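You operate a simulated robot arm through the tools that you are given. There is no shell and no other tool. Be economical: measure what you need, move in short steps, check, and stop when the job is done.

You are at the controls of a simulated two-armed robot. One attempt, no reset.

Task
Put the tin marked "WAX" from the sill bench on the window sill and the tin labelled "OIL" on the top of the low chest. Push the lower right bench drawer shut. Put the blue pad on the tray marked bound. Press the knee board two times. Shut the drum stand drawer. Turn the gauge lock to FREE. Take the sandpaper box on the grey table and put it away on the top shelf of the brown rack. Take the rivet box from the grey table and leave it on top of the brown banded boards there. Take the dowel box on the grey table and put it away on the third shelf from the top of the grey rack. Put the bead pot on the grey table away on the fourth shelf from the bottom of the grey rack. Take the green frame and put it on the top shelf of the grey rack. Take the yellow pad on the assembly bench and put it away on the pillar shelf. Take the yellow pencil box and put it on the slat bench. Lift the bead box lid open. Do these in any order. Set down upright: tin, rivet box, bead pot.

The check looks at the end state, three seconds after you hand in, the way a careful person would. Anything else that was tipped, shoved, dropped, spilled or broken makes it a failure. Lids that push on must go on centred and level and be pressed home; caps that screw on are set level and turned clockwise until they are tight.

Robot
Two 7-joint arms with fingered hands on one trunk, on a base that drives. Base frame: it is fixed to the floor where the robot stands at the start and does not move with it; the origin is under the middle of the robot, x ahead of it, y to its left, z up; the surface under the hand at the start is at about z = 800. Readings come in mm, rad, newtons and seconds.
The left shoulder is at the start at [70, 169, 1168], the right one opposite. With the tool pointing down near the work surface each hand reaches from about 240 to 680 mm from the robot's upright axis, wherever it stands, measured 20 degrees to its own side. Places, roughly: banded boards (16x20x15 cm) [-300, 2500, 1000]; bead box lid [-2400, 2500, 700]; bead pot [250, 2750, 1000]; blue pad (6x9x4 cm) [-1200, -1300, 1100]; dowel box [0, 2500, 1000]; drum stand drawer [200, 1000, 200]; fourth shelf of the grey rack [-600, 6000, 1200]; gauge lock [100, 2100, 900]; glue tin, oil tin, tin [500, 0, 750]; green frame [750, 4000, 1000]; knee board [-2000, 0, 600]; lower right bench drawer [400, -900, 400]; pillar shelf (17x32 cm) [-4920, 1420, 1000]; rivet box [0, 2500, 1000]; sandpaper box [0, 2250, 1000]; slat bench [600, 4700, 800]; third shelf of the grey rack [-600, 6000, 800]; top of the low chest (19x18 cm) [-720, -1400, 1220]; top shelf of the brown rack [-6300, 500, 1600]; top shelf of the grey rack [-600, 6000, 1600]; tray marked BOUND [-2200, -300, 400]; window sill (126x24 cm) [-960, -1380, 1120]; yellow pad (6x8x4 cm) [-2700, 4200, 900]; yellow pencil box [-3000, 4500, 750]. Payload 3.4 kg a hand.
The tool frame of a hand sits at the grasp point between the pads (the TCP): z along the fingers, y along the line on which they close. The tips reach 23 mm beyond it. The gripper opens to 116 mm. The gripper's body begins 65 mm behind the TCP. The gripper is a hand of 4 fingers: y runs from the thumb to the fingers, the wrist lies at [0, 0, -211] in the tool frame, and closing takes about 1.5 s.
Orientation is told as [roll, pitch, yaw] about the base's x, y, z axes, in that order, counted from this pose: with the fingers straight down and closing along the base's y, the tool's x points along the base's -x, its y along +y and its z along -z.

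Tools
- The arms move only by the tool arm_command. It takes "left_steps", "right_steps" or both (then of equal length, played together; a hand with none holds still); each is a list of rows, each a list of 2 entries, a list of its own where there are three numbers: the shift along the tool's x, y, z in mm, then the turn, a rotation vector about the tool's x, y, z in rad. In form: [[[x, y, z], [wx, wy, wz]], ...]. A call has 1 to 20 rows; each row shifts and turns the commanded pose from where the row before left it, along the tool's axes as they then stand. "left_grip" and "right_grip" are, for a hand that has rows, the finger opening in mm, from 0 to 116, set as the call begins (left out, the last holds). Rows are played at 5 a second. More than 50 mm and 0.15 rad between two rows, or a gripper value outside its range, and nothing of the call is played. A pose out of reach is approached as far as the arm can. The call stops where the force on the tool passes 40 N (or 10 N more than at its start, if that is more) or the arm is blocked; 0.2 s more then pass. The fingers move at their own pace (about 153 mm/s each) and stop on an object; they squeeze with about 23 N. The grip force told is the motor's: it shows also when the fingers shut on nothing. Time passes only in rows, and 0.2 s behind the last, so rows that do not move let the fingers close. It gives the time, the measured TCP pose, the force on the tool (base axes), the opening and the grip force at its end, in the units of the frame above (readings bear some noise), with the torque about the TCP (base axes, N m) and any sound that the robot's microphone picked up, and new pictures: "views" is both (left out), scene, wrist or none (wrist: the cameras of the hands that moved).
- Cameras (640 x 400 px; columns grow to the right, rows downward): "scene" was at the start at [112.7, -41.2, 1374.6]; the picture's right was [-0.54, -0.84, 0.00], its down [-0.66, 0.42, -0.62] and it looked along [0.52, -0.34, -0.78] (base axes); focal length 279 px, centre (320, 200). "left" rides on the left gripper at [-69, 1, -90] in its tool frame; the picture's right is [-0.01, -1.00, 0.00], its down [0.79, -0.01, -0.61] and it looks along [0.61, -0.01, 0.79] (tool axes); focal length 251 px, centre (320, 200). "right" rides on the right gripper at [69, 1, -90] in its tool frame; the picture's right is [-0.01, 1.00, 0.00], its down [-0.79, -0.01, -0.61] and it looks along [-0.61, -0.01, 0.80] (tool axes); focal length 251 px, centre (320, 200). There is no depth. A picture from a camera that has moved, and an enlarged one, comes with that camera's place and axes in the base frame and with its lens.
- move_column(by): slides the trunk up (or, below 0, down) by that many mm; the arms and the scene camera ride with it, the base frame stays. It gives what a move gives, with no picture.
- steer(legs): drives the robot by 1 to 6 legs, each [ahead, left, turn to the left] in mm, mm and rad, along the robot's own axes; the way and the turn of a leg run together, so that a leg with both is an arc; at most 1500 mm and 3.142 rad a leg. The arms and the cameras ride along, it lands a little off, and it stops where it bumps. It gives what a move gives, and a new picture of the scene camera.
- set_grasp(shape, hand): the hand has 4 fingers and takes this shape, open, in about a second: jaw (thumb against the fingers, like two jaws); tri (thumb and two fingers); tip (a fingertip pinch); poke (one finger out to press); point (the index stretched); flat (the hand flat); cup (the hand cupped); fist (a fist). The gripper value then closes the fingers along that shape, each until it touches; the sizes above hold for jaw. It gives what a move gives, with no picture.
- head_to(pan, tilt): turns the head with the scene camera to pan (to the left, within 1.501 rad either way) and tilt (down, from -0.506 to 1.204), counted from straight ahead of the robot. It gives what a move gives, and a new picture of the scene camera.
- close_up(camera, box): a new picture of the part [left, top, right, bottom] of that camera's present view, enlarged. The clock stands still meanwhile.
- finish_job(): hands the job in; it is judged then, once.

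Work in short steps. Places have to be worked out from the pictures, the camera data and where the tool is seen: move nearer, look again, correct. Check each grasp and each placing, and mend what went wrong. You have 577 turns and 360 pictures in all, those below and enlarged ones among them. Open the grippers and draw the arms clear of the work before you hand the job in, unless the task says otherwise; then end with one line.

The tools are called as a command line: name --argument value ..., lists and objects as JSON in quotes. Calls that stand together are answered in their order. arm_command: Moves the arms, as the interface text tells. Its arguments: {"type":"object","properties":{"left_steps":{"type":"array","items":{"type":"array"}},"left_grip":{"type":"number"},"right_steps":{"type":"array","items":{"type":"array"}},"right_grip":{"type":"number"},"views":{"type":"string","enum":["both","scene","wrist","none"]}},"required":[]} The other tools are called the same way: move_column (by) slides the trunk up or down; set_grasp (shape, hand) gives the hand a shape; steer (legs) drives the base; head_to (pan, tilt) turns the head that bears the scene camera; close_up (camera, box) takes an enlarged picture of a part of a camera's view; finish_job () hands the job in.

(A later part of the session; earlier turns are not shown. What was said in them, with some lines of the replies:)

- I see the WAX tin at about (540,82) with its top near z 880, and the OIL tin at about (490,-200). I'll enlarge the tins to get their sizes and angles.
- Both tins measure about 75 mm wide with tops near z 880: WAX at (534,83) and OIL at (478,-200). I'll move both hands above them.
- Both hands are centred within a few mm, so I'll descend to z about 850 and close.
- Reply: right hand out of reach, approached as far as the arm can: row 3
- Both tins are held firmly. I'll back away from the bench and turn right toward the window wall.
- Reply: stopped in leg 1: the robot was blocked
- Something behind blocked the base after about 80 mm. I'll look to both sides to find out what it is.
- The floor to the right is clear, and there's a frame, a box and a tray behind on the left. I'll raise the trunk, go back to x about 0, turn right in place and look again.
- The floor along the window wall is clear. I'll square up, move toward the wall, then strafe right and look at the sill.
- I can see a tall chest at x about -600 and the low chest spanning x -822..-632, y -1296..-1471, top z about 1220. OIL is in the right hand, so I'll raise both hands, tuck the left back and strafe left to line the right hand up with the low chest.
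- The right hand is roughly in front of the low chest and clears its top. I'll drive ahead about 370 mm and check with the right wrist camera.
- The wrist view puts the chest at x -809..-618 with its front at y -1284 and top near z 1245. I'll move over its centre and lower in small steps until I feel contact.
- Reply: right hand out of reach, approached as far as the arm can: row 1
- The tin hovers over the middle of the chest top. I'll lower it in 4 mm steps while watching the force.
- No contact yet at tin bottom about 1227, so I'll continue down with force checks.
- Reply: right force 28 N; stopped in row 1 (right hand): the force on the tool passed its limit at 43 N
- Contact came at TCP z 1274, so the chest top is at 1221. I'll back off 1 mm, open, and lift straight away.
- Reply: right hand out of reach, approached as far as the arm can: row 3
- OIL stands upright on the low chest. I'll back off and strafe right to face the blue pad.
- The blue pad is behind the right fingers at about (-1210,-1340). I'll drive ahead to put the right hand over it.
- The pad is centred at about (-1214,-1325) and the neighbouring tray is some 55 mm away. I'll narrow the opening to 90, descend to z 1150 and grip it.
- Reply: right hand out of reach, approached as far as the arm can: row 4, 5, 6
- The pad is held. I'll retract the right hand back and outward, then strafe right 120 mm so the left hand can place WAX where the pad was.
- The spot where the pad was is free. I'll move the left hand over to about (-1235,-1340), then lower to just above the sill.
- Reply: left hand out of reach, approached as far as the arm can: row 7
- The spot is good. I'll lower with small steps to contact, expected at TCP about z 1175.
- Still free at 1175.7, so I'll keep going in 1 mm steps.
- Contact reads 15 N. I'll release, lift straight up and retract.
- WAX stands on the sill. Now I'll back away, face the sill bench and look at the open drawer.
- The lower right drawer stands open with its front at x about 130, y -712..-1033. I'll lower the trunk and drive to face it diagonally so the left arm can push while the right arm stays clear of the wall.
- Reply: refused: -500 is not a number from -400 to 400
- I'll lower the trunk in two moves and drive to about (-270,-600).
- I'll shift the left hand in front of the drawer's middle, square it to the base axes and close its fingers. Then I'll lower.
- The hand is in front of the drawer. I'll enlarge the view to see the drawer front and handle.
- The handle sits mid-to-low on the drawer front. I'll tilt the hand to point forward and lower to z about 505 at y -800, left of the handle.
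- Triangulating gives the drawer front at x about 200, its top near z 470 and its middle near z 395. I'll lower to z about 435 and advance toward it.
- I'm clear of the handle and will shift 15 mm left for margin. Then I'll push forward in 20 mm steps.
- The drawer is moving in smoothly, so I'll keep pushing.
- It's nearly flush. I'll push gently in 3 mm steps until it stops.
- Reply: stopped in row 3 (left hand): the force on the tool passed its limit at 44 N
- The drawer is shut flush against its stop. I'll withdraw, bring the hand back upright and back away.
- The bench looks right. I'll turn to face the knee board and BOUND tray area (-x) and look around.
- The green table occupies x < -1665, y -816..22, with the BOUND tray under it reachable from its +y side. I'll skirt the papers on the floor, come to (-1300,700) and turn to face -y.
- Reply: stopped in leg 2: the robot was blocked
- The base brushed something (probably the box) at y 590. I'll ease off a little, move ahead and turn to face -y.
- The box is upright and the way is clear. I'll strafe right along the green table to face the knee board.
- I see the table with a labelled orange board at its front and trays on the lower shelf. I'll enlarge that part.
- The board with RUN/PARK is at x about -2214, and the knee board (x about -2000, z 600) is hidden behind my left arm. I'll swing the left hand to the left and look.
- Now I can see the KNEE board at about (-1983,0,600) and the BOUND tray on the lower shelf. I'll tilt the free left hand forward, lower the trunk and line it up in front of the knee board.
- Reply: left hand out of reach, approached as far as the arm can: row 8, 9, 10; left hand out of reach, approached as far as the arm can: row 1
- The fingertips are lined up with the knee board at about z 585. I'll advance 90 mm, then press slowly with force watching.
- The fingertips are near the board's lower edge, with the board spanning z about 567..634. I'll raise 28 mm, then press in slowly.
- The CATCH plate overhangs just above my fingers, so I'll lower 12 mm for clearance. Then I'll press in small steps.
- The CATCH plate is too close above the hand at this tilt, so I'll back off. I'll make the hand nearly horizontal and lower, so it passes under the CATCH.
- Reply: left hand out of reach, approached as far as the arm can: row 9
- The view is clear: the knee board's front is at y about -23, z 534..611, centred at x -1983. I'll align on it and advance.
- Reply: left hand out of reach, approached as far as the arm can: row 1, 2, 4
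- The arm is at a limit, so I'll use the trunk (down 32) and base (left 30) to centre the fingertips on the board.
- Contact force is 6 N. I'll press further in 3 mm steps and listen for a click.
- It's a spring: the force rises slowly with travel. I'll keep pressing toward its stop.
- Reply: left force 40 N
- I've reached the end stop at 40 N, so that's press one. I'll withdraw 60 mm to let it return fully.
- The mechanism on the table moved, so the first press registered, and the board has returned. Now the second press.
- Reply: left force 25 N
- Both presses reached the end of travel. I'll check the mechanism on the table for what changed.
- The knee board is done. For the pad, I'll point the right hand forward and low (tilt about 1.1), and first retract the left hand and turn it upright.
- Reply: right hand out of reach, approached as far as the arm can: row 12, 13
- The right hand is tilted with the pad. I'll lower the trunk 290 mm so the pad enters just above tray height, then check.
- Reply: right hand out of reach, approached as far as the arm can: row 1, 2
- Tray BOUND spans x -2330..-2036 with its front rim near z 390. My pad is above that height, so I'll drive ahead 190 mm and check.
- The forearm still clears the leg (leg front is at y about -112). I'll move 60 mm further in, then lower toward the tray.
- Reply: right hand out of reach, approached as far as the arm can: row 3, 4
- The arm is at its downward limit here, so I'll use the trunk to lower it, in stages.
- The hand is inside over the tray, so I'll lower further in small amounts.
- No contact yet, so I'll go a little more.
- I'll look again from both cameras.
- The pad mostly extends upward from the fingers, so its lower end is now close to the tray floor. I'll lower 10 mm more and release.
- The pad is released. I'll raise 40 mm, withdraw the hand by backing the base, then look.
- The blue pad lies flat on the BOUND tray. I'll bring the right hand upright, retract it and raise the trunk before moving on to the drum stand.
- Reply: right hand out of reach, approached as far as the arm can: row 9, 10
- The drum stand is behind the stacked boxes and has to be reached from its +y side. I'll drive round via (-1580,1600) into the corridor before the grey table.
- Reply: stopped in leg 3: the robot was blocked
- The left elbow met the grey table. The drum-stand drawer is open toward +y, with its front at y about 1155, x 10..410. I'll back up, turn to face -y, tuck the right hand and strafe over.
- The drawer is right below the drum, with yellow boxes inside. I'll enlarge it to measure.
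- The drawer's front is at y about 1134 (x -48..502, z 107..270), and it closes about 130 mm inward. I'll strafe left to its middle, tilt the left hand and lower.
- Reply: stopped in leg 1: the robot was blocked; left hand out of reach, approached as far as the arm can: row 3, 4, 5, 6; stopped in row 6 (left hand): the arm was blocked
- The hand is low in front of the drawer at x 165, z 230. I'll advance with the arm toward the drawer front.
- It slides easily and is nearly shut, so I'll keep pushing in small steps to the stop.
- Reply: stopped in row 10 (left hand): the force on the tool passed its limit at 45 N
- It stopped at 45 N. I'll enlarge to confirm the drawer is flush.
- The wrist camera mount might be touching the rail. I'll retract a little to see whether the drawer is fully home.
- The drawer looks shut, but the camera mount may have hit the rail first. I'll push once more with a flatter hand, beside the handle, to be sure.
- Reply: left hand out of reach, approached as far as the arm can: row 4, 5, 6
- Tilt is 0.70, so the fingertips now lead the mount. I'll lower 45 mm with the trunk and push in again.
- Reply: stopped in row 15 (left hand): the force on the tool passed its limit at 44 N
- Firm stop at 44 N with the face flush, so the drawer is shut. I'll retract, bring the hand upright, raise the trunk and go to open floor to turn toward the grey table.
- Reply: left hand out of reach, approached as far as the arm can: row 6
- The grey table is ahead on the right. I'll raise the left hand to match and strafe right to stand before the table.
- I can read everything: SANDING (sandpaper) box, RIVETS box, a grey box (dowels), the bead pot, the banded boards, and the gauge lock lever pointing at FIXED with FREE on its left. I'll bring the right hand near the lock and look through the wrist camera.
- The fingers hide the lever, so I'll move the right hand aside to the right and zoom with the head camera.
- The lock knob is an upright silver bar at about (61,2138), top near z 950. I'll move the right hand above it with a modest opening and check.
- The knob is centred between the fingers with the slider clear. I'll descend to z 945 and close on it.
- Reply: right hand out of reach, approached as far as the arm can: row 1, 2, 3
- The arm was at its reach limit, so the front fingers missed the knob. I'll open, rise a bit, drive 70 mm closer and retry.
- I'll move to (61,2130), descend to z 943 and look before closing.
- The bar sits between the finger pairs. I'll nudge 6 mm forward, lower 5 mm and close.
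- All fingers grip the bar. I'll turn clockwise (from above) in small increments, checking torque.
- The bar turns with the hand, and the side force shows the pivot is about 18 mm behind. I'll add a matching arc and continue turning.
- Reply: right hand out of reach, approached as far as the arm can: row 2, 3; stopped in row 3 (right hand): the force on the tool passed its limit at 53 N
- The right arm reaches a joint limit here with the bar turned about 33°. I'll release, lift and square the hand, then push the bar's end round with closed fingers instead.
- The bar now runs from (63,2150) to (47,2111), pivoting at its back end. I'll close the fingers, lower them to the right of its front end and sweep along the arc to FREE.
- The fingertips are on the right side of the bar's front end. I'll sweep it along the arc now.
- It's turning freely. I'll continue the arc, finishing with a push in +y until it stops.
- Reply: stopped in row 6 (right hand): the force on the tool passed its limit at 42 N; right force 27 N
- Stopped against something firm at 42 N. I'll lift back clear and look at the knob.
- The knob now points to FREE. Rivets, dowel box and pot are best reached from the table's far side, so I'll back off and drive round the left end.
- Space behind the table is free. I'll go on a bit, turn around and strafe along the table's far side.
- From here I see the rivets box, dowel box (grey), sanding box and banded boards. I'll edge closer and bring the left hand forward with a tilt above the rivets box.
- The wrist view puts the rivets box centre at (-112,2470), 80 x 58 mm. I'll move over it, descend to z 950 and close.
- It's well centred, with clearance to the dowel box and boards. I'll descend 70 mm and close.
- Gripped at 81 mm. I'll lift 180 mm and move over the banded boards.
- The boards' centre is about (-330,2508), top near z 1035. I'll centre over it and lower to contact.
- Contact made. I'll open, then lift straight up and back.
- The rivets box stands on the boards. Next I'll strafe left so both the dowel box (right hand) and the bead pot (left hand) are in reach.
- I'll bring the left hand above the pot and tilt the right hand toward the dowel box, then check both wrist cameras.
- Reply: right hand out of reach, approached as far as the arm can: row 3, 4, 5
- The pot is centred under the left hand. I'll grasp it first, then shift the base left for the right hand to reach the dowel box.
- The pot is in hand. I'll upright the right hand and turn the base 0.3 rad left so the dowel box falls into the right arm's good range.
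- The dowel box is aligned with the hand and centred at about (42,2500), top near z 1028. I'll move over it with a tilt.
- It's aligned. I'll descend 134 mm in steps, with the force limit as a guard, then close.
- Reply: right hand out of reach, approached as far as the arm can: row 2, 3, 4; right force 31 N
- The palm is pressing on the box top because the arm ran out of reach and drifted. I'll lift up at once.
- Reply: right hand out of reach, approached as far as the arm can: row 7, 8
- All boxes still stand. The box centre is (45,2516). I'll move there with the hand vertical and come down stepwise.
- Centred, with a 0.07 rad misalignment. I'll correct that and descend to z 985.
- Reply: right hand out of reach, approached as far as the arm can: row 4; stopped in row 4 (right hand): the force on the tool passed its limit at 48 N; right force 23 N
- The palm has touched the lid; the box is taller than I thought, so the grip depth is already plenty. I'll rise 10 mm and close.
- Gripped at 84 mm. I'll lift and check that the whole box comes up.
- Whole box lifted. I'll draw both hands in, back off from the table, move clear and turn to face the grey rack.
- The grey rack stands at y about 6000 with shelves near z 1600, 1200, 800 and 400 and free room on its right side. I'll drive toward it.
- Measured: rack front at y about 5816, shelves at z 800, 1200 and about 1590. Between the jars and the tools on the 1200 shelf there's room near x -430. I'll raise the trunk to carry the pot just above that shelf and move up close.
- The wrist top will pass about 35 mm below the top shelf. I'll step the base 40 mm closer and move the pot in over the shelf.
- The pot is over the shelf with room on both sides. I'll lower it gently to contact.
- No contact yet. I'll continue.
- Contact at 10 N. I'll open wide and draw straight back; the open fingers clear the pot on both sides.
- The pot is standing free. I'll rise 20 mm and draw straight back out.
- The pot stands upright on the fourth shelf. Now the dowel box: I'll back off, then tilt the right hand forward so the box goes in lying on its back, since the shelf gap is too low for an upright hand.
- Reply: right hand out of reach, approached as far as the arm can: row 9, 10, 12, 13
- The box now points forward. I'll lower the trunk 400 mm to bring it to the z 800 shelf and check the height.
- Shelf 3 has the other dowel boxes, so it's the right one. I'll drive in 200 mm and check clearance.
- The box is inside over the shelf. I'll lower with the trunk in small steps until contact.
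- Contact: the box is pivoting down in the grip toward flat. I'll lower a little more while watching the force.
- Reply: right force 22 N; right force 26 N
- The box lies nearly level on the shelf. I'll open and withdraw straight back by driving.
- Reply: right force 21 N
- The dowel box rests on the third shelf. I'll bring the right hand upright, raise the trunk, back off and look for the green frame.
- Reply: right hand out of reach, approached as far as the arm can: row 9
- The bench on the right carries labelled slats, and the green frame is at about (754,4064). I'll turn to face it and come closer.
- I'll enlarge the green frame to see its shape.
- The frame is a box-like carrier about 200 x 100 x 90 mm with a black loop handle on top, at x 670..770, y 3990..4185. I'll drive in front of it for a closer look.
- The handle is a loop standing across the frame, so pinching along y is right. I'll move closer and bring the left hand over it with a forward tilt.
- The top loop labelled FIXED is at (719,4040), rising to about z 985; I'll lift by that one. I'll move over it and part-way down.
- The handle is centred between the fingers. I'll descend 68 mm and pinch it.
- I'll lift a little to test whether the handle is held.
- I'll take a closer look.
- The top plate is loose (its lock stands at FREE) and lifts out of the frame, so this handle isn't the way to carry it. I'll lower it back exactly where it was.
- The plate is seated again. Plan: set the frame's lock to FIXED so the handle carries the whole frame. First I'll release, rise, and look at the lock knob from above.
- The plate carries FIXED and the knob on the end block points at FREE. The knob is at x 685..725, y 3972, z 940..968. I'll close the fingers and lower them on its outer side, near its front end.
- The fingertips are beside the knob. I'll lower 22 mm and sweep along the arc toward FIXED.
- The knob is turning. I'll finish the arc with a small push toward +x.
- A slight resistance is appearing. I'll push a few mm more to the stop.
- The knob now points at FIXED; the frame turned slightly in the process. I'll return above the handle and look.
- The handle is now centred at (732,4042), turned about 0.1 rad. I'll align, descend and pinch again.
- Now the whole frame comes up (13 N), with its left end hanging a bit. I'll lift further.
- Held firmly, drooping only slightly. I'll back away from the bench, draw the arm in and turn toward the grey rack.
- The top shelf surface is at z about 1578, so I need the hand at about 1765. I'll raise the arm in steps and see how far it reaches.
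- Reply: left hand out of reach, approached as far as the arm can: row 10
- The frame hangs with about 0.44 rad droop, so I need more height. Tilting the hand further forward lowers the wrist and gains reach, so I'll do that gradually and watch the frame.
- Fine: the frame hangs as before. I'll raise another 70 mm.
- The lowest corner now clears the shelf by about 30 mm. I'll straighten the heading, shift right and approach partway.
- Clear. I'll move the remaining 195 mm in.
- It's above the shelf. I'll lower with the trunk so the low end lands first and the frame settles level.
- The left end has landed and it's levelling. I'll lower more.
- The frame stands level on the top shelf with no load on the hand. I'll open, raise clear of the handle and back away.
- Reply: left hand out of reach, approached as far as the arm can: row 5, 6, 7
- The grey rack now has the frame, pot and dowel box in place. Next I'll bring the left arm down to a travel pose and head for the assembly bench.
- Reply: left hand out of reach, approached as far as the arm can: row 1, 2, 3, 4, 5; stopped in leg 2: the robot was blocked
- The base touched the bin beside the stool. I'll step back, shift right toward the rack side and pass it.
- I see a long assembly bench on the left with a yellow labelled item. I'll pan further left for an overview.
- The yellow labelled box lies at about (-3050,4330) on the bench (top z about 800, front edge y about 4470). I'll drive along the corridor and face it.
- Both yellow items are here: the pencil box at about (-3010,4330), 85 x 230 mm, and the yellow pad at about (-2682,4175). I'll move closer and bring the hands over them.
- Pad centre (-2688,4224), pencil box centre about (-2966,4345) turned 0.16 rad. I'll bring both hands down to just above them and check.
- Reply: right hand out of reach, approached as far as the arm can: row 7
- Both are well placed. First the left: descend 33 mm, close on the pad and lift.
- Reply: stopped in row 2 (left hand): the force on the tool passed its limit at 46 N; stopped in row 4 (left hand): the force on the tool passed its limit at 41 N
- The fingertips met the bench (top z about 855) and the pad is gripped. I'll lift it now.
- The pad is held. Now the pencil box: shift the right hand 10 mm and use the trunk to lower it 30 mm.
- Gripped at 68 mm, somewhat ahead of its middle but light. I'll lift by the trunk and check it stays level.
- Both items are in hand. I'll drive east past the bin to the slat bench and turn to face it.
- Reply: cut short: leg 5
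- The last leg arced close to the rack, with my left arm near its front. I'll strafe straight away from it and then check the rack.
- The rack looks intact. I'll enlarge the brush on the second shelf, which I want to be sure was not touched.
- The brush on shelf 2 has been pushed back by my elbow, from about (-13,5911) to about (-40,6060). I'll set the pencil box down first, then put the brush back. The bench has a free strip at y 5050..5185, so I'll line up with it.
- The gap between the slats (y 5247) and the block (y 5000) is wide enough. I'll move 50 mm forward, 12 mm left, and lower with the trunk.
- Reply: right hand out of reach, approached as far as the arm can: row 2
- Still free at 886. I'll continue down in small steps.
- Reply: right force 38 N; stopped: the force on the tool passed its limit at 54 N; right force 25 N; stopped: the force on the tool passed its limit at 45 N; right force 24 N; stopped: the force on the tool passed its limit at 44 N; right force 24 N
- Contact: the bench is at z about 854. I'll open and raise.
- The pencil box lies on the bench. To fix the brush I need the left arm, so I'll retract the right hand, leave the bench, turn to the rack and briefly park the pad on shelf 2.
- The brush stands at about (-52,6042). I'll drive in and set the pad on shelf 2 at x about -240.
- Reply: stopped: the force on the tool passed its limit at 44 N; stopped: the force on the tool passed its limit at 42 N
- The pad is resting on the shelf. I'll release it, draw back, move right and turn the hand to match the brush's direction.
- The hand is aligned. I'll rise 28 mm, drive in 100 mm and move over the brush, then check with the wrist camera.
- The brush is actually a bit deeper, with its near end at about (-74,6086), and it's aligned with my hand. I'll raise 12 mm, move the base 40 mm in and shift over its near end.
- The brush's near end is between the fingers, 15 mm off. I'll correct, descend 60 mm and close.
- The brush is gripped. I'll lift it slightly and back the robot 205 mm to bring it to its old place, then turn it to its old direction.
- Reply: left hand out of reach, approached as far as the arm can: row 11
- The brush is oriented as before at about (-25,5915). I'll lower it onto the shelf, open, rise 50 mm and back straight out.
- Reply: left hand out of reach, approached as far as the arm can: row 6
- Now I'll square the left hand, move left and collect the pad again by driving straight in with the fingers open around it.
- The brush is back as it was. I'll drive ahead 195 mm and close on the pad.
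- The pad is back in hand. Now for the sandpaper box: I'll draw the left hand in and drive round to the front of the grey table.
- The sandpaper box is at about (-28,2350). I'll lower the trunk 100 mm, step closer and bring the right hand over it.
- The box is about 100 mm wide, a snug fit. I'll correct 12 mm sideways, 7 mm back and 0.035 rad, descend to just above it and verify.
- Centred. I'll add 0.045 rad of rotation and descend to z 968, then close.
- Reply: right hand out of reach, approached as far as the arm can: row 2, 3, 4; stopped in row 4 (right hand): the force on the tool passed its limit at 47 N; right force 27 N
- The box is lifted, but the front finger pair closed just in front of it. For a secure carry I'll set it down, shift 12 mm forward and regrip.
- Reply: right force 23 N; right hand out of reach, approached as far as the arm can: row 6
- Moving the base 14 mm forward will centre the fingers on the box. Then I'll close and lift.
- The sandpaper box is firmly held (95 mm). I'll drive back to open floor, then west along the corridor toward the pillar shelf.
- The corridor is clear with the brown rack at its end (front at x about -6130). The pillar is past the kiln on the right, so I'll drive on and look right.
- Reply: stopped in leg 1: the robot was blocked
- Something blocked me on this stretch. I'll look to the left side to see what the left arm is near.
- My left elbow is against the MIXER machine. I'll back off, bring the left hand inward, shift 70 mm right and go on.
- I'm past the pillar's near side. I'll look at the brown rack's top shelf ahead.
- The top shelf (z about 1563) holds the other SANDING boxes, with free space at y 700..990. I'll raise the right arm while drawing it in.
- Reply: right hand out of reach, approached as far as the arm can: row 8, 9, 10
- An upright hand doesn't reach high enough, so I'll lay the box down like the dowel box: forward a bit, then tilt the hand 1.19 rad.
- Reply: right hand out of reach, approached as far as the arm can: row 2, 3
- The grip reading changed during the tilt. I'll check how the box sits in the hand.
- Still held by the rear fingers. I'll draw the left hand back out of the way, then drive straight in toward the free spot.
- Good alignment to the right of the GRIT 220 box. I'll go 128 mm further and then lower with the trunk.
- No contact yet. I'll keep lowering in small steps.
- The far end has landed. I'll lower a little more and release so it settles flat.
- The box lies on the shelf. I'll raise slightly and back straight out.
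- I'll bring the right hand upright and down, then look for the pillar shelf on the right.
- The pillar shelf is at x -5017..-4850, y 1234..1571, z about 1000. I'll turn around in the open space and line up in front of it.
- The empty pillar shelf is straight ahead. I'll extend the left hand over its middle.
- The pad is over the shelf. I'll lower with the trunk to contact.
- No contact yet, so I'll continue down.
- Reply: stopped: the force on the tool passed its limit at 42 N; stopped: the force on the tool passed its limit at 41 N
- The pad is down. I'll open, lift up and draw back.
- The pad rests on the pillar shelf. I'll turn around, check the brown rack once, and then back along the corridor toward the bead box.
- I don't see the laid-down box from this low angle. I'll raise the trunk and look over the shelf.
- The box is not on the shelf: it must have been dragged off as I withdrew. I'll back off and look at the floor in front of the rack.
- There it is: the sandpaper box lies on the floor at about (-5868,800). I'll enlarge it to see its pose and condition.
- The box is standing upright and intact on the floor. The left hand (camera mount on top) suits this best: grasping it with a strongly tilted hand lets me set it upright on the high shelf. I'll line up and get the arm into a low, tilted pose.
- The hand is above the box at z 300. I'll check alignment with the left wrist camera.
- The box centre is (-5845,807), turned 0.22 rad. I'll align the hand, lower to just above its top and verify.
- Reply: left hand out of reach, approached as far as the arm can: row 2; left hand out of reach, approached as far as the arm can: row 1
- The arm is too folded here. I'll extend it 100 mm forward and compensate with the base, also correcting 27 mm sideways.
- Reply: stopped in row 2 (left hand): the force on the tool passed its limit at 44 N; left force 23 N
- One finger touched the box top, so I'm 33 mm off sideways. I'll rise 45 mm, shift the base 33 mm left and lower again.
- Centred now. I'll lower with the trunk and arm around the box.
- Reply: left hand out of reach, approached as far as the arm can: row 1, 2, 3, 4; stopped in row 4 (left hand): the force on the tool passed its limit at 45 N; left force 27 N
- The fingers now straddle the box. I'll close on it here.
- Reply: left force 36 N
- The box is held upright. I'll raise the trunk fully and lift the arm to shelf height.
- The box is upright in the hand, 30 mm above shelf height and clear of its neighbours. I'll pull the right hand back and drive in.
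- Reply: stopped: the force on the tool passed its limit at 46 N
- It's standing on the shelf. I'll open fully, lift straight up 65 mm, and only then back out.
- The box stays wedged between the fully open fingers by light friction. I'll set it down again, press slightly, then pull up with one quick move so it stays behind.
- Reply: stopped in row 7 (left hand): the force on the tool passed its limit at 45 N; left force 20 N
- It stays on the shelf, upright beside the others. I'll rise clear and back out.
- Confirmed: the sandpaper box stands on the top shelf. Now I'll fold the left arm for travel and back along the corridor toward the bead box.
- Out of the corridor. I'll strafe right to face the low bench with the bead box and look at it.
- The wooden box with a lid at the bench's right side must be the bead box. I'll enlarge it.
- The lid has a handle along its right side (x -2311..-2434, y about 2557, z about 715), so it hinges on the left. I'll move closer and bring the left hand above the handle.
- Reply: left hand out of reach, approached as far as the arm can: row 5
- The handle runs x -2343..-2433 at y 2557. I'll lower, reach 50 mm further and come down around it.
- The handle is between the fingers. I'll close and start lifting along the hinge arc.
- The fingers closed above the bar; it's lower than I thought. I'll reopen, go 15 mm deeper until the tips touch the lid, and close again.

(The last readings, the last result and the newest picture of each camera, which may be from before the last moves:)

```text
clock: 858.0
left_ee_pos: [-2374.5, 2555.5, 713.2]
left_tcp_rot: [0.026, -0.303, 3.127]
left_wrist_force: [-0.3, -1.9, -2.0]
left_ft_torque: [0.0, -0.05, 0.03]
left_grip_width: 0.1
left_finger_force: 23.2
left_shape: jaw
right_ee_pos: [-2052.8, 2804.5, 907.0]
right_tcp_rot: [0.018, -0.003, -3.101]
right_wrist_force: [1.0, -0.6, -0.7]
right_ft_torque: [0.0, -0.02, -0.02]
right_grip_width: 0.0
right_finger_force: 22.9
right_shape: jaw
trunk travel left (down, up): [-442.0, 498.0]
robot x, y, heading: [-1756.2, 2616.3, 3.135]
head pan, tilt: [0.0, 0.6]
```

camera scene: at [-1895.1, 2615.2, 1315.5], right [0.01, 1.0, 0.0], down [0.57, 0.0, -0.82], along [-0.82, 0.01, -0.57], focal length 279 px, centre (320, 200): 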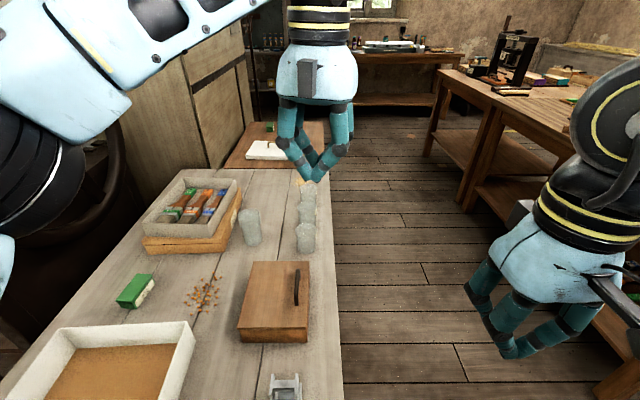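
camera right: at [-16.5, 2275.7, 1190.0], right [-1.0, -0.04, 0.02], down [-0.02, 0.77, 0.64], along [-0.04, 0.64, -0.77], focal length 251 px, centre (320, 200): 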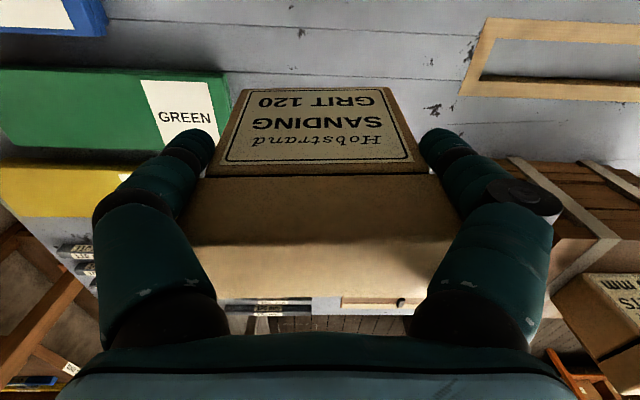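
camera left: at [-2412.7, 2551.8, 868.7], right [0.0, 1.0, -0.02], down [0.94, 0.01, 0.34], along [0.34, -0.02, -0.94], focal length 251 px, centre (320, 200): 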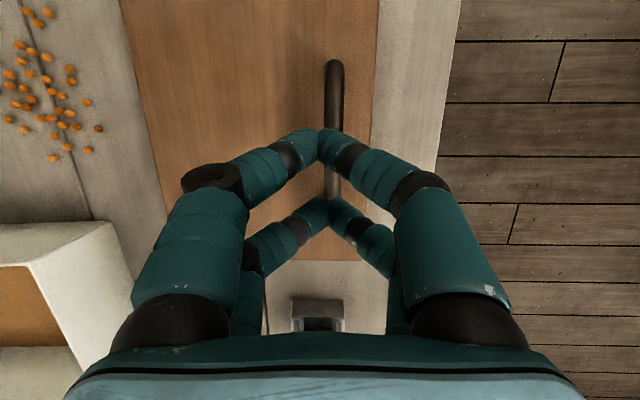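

The fingers appear to have closed beneath the bar, which hooks it. I'll lift slightly and check the load.

arm_command --left_steps '[[[-3, 0.5, -9.5], [0, 0, 0]], [[-3, 1.5, -9.5], [0, 0, 0]], [[-3, 2.5, -9.5], [0, 0, 0]]]' --views "scene"

```text
clock: 858.8
left_ee_pos: [-2376.1, 2547.4, 740.3]
left_tcp_rot: [0.026, -0.301, 3.127]
left_wrist_force: [5.5, -17.1, -11.5]
left_ft_torque: [-0.04, -0.18, 0.17]
left_grip_width: 0.1
left_finger_force: 22.5
left_shape: jaw
right_ee_pos: [-2053.8, 2802.1, 906.5]
right_tcp_rot: [0.015, -0.003, -3.096]
right_wrist_force: [-0.2, -0.2, -0.6]
right_ft_torque: [-0.03, -0.03, -0.02]
right_grip_width: 0.0
right_finger_force: 22.9
right_shape: jaw
trunk travel left (down, up): [-442.0, 498.0]
robot x, y, heading: [-1752.1, 2619.1, 3.137]
head pan, tilt: [0.0, 0.6]
camera scene: at [-1895.3, 2612.0, 1165.3], right [0.0, 1.0, 0.0], down [0.57, 0.0, -0.82], along [-0.82, 0.01, -0.57], focal length 279 px, centre (320, 200)
```

scene: 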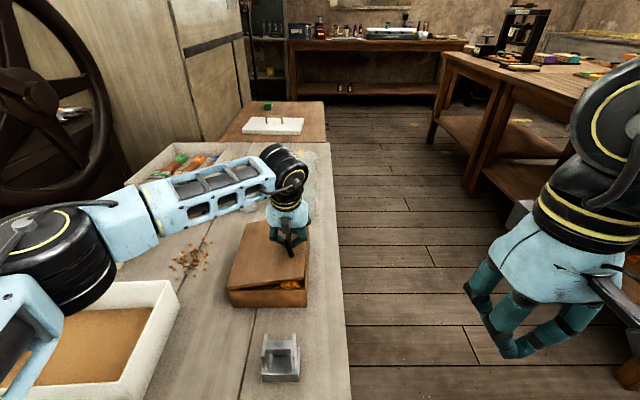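

The lid is lifting, with beads visible inside. I'll continue along the hinge arc: up and progressively left.

arm_command --left_steps '[[[-5.1, 4, -16.2], [0, 0, 0]], [[-5.1, 5, -16.2], [0, 0, 0]], [[-5.4, 10, -17.2], [0, 0, 0]], [[-6.3, 18, -20], [0, 0, 0]]]' --views "none"

```text
clock: 859.4
left_ee_pos: [-2374.7, 2538.3, 760.1]
left_tcp_rot: [0.037, -0.292, 3.135]
left_wrist_force: [2.3, -16.5, -13.7]
left_ft_torque: [-0.03, -0.22, 0.32]
left_grip_width: 0.0
left_finger_force: 22.9
left_shape: jaw
right_ee_pos: [-2054.4, 2802.8, 907.3]
right_tcp_rot: [0.015, -0.003, -3.096]
right_wrist_force: [0.8, 0.1, 0.5]
right_ft_torque: [0.0, 0.0, 0.02]
right_grip_width: 0.0
right_finger_force: 23.1
right_shape: jaw
trunk travel left (down, up): [-442.0, 498.0]
robot x, y, heading: [-1754.6, 2613.2, 3.144]
head pan, tilt: [0.0, 0.6]
stopped in row 2 (left hand): the force on the tool passed its limit at 44 N (the readings are from after the stop); the commanded pose is now the measured one
```

The forces show the hand must roll with the lid. I'll roll it to match the present lid angle, then rotate about the hinge in equal steps.

arm_command --left_steps '[[[0, 2.1, 0], [0.0953, 0, -0.0302]], [[0, 2.1, 0], [0.0953, 0, -0.0302]], [[0, 2.1, 0], [0.0953, 0, -0.0302]], [[0, 2.1, 0], [0.0953, 0, -0.0302]], [[-4.3, 2, -13.5], [0.0953, 0, -0.0302]], [[-4.3, 2, -13.5], [0.0953, 0, -0.0302]]]' --views "none"

```text
clock: 860.8
left_ee_pos: [-2375.7, 2514.7, 782.8]
left_tcp_rot: [-0.59, -0.244, -2.971]
left_wrist_force: [8.8, -18.4, -22.3]
left_ft_torque: [-0.2, -0.38, 0.26]
left_grip_width: 0.3
left_finger_force: 23.0
left_shape: jaw
right_ee_pos: [-2054.4, 2801.2, 907.7]
right_tcp_rot: [0.012, -0.002, -3.098]
right_wrist_force: [0.5, 0.4, -0.4]
right_ft_torque: [0.03, -0.01, 0.01]
right_grip_width: 0.0
right_finger_force: 23.0
right_shape: jaw
trunk travel left (down, up): [-442.0, 498.0]
robot x, y, heading: [-1752.5, 2618.3, 3.138]
head pan, tilt: [0.0, 0.6]
```

The pull is radial: the hinge is closer than assumed (radius about 105 mm). I'll move inward 12 mm and continue with a smaller arc.

arm_command --left_steps '[[[0, 7, 0], [0, 0, 0]], [[0, 7, 0], [0, 0, 0]], [[-3.2, 3, -10], [0.0953, 0, -0.0302]], [[-3.2, 3, -10], [0.0953, 0, -0.0302]], [[-3.2, 3, -10], [0.0953, 0, -0.0302]]]' --views "scene"

```text
clock: 862.0
left_ee_pos: [-2375.3, 2480.4, 799.7]
left_tcp_rot: [-0.895, -0.188, -2.904]
left_wrist_force: [1.6, 1.1, 1.7]
left_ft_torque: [-0.03, -0.16, 0.05]
left_grip_width: 0.0
left_finger_force: 23.3
left_shape: jaw
right_ee_pos: [-2051.7, 2805.4, 907.7]
right_tcp_rot: [0.017, -0.006, -3.098]
right_wrist_force: [0.2, 0.0, -1.1]
right_ft_torque: [-0.01, -0.02, 0.0]
right_grip_width: 0.0
right_finger_force: 22.5
right_shape: jaw
trunk travel left (down, up): [-442.0, 498.0]
robot x, y, heading: [-1757.8, 2614.3, 3.141]
head pan, tilt: [0.0, 0.6]
camera scene: at [-1894.0, 2615.0, 1165.7], right [0.0, 1.0, 0.0], down [0.56, 0.0, -0.83], along [-0.83, 0.0, -0.56], focal length 279 px, centre (320, 200)
```

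scene: 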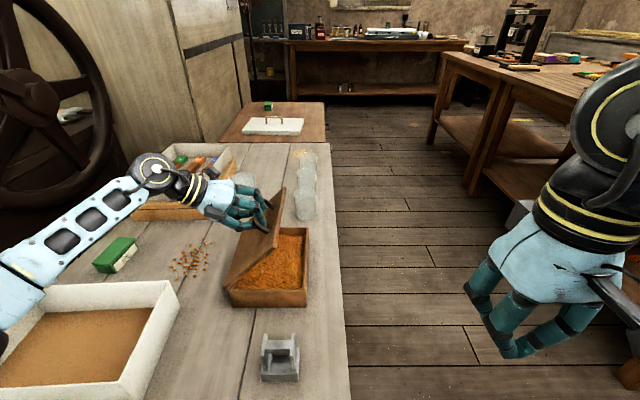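

The lid is about two-thirds open with almost no load. I'll keep rotating it over.

arm_command --left_steps '[[[-3.2, 3, -10], [0.0953, 0, -0.0302]], [[-3.2, 3, -10], [0.0953, 0, -0.0302]], [[-3.2, 3, -10], [0.0953, 0, -0.0302]], [[-3.2, 3, -10], [0.0953, 0, -0.0302]]]' --views "none"

```text
clock: 863.0
left_ee_pos: [-2373.3, 2439.0, 810.2]
left_tcp_rot: [-1.279, -0.082, -2.848]
left_wrist_force: [-4.3, 2.2, 8.9]
left_ft_torque: [0.05, -0.12, 0.01]
left_grip_width: 0.0
left_finger_force: 23.1
left_shape: jaw
right_ee_pos: [-2052.1, 2805.6, 908.3]
right_tcp_rot: [0.018, -0.006, -3.098]
right_wrist_force: [0.6, -0.1, 0.3]
right_ft_torque: [0.04, -0.01, 0.01]
right_grip_width: 0.0
right_finger_force: 23.3
right_shape: jaw
trunk travel left (down, up): [-442.0, 498.0]
robot x, y, heading: [-1756.4, 2613.8, 3.14]
head pan, tilt: [0.0, 0.6]
```

Roughly 80° open. I'll continue past vertical with a slight outward correction.

arm_command --left_steps '[[[-3.2, -2, -10], [0.0953, 0, -0.0302]], [[-3.2, 1, -10], [0.0953, 0, -0.0302]], [[-3.2, 1, -10], [0.0953, 0, -0.0302]], [[-3.2, 2, -10], [0.0953, 0, -0.0302]]]' --views "none"

```text
clock: 864.0
left_ee_pos: [-2374.7, 2397.6, 811.9]
left_tcp_rot: [-1.662, 0.04, -2.837]
left_wrist_force: [-0.3, 0.1, -4.9]
left_ft_torque: [-0.14, -0.13, -0.21]
left_grip_width: 0.0
left_finger_force: 23.3
left_shape: jaw
right_ee_pos: [-2053.5, 2804.6, 906.3]
right_tcp_rot: [0.015, -0.003, -3.098]
right_wrist_force: [0.3, 0.1, 0.5]
right_ft_torque: [0.0, -0.02, -0.05]
right_grip_width: 0.0
right_finger_force: 22.6
right_shape: jaw
trunk travel left (down, up): [-442.0, 498.0]
robot x, y, heading: [-1757.3, 2614.3, 3.142]
head pan, tilt: [0.0, 0.6]
```

Past vertical now. A little more until it reaches its stop.

arm_command --left_steps '[[[-3.2, 2, -10], [0.0953, 0, -0.0302]], [[-3.2, 2, -10], [0.0953, 0, -0.0302]], [[-3.2, 2, -10], [0.0953, 0, -0.0302]]]' --views "scene"

```text
clock: 864.8
left_ee_pos: [-2373.9, 2367.6, 804.6]
left_tcp_rot: [-1.953, 0.122, -2.858]
left_wrist_force: [-7.9, -4.6, 13.1]
left_ft_torque: [-0.07, 0.0, -0.23]
left_grip_width: 0.3
left_finger_force: 23.0
left_shape: jaw
right_ee_pos: [-2051.8, 2804.7, 907.3]
right_tcp_rot: [0.019, -0.005, -3.099]
right_wrist_force: [0.6, -0.3, 0.5]
right_ft_torque: [-0.01, 0.01, 0.01]
right_grip_width: 0.1
right_finger_force: 22.5
right_shape: jaw
trunk travel left (down, up): [-442.0, 498.0]
robot x, y, heading: [-1753.2, 2613.5, 3.136]
head pan, tilt: [0.0, 0.6]
camera scene: at [-1893.8, 2614.8, 1166.0], right [0.0, 1.0, 0.0], down [0.56, 0.0, -0.83], along [-0.83, 0.0, -0.56], focal length 279 px, centre (320, 200)
```

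scene: 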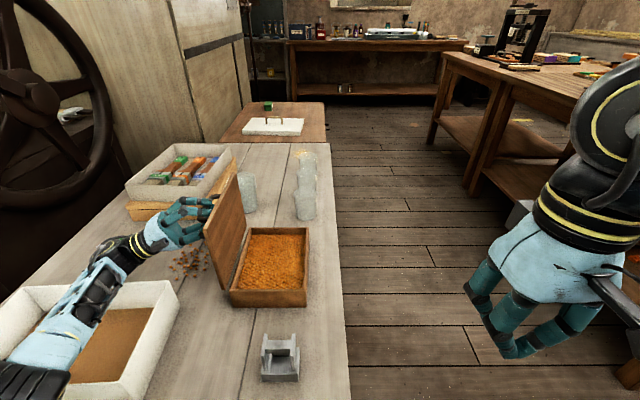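

The lid stands open past vertical. I'll open the fingers and withdraw sideways from the handle.

arm_command --left_steps '[[[0, 0, 0], [0, 0, 0]], [[0, 0, 0], [0, 0, 0]], [[0, 0, 0], [0, 0, 0]], [[0, 0, -15], [0, 0, 0]], [[0, 0, -20], [0, 0, 0]], [[0, 0, -20], [0, 0, 0]], [[0, 0, -20], [0, 0, 0]]]' --left_grip 50 --views "scene"

```text
clock: 866.4
left_ee_pos: [-2347.3, 2316.5, 789.8]
left_tcp_rot: [-1.942, 0.102, -2.865]
left_wrist_force: [-0.2, -0.6, 0.5]
left_ft_torque: [-0.01, 0.02, 0.01]
left_grip_width: 49.6
left_finger_force: 0.1
left_shape: jaw
right_ee_pos: [-2046.7, 2816.1, 908.0]
right_tcp_rot: [0.03, -0.011, -3.1]
right_wrist_force: [0.0, 0.5, -0.7]
right_ft_torque: [0.01, 0.0, 0.02]
right_grip_width: 0.3
right_finger_force: 23.1
right_shape: jaw
trunk travel left (down, up): [-442.0, 498.0]
robot x, y, heading: [-1758.1, 2613.4, 3.143]
head pan, tilt: [0.0, 0.6]
camera scene: at [-1887.0, 2630.0, 1167.4], right [0.01, 1.0, -0.01], down [0.56, -0.01, -0.83], along [-0.83, 0.0, -0.56], focal length 279 px, centre (320, 200)
```

scene: 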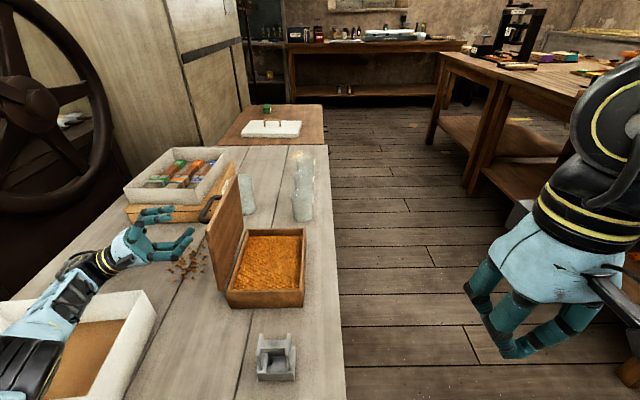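

The lid stays open. I'll raise the left arm straight up, clear of everything.

arm_command --left_steps '[[[0, -28, 11], [0, 0, 0]], [[0, -37, 14.5], [0, 0, 0]], [[0, -37, 14.5], [0, 0, 0]], [[0, -37, 14.5], [0, 0, 0]], [[0, -37, 14.5], [0, 0, 0]], [[0, -37, 14.5], [0, 0, 0]]]' --views "none"

move_column --by 150

steer --legs '[[-350, 0, 0]]'

```text
clock: 867.8
left_ee_pos: [-2379.6, 2294.2, 1001.9]
left_tcp_rot: [-1.948, 0.127, -2.859]
left_wrist_force: [-1.6, -0.9, -0.7]
left_ft_torque: [0.02, 0.01, 0.02]
left_grip_width: 49.4
left_finger_force: 0.0
left_shape: jaw
right_ee_pos: [-2052.7, 2805.2, 906.4]
right_tcp_rot: [0.016, -0.003, -3.098]
right_wrist_force: [0.1, 0.1, 0.2]
right_ft_torque: [0.01, 0.02, 0.02]
right_grip_width: 0.0
right_finger_force: 23.4
right_shape: jaw
trunk travel left (down, up): [-442.0, 498.0]
robot x, y, heading: [-1753.1, 2613.6, 3.136]
head pan, tilt: [0.0, 0.6]
```

```text
clock: 869.5
left_ee_pos: [-2379.3, 2294.9, 1151.8]
left_tcp_rot: [-1.949, 0.125, -2.859]
left_wrist_force: [-0.2, 0.2, -0.7]
left_ft_torque: [-0.01, -0.01, 0.01]
left_grip_width: 49.7
left_finger_force: 0.1
left_shape: jaw
right_ee_pos: [-2053.9, 2803.7, 1057.5]
right_tcp_rot: [0.017, -0.004, -3.098]
right_wrist_force: [0.3, -0.2, -0.1]
right_ft_torque: [0.01, -0.04, -0.02]
right_grip_width: 0.1
right_finger_force: 23.1
right_shape: jaw
trunk travel left (down, up): [-592.0, 348.0]
robot x, y, heading: [-1755.8, 2614.4, 3.138]
head pan, tilt: [0.0, 0.6]
```

```text
clock: 871.8
left_ee_pos: [-2021.4, 2289.8, 1152.2]
left_tcp_rot: [-1.95, 0.126, -2.854]
left_wrist_force: [0.8, 0.7, 0.5]
left_ft_torque: [0.0, -0.02, -0.03]
left_grip_width: 49.8
left_finger_force: 0.1
left_shape: jaw
right_ee_pos: [-1699.7, 2801.9, 1057.2]
right_tcp_rot: [0.016, -0.005, -3.092]
right_wrist_force: [-0.9, -0.8, 0.7]
right_ft_torque: [0.01, 0.01, 0.0]
right_grip_width: 0.0
right_finger_force: 23.2
right_shape: jaw
trunk travel left (down, up): [-592.0, 348.0]
robot x, y, heading: [-1400.7, 2615.8, -3.14]
head pan, tilt: [0.0, 0.6]
camera scene: at [-1539.6, 2613.6, 1315.5], right [0.0, 1.0, 0.0], down [0.57, 0.0, -0.82], along [-0.82, 0.0, -0.57], focal length 279 px, centre (320, 200)
```

scene: 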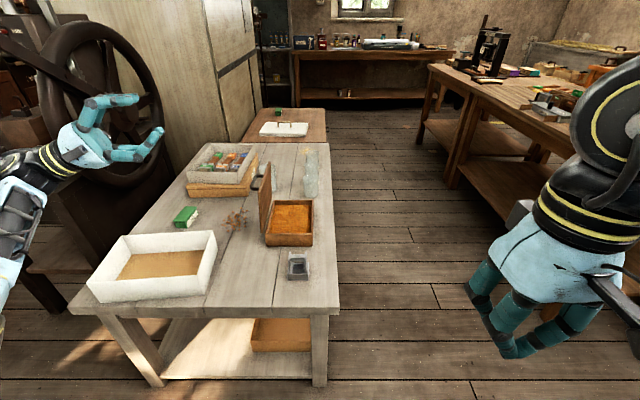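

The bead box lid stands open and the bench is undisturbed. I'll open both grippers and hand in.

arm_command --left_steps '[[[0, 0, 0], [0, 0, 0]], [[0, 0, 0], [0, 0, 0]], [[0, 0, 0], [0, 0, 0]]]' --right_steps '[[[0, 0, 0], [0, 0, 0]], [[0, 0, 0], [0, 0, 0]], [[0, 0, 0], [0, 0, 0]]]' --left_grip 116 --right_grip 116 --views "none"

finish_job

```text
clock: 872.6
left_ee_pos: [-2021.6, 2289.4, 1151.8]
left_tcp_rot: [-1.951, 0.126, -2.854]
left_wrist_force: [-0.2, 0.0, 0.3]
left_ft_torque: [-0.02, 0.02, 0.0]
left_grip_width: 115.9
left_finger_force: 0.0
left_shape: jaw
right_ee_pos: [-1699.3, 2802.3, 1055.9]
right_tcp_rot: [0.016, -0.002, -3.091]
right_wrist_force: [0.4, 0.4, -0.1]
right_ft_torque: [0.05, -0.04, 0.01]
right_grip_width: 115.9
right_finger_force: 0.1
right_shape: jaw
trunk travel left (down, up): [-592.0, 348.0]
robot x, y, heading: [-1399.9, 2611.4, -3.141]
head pan, tilt: [0.0, 0.6]
```

```text
The job is handed in.
```

All fifteen tasks are done and the job is handed in, with four deviations: the sandpaper box fell from the brown rack to the floor once, landed upright and now stands on the top shelf; I knocked a brush on the grey rack and put it back by eye; I turned the green frame's own lock from FREE to FIXED to carry it and left it there; and the dowel box lies on its side on its shelf.
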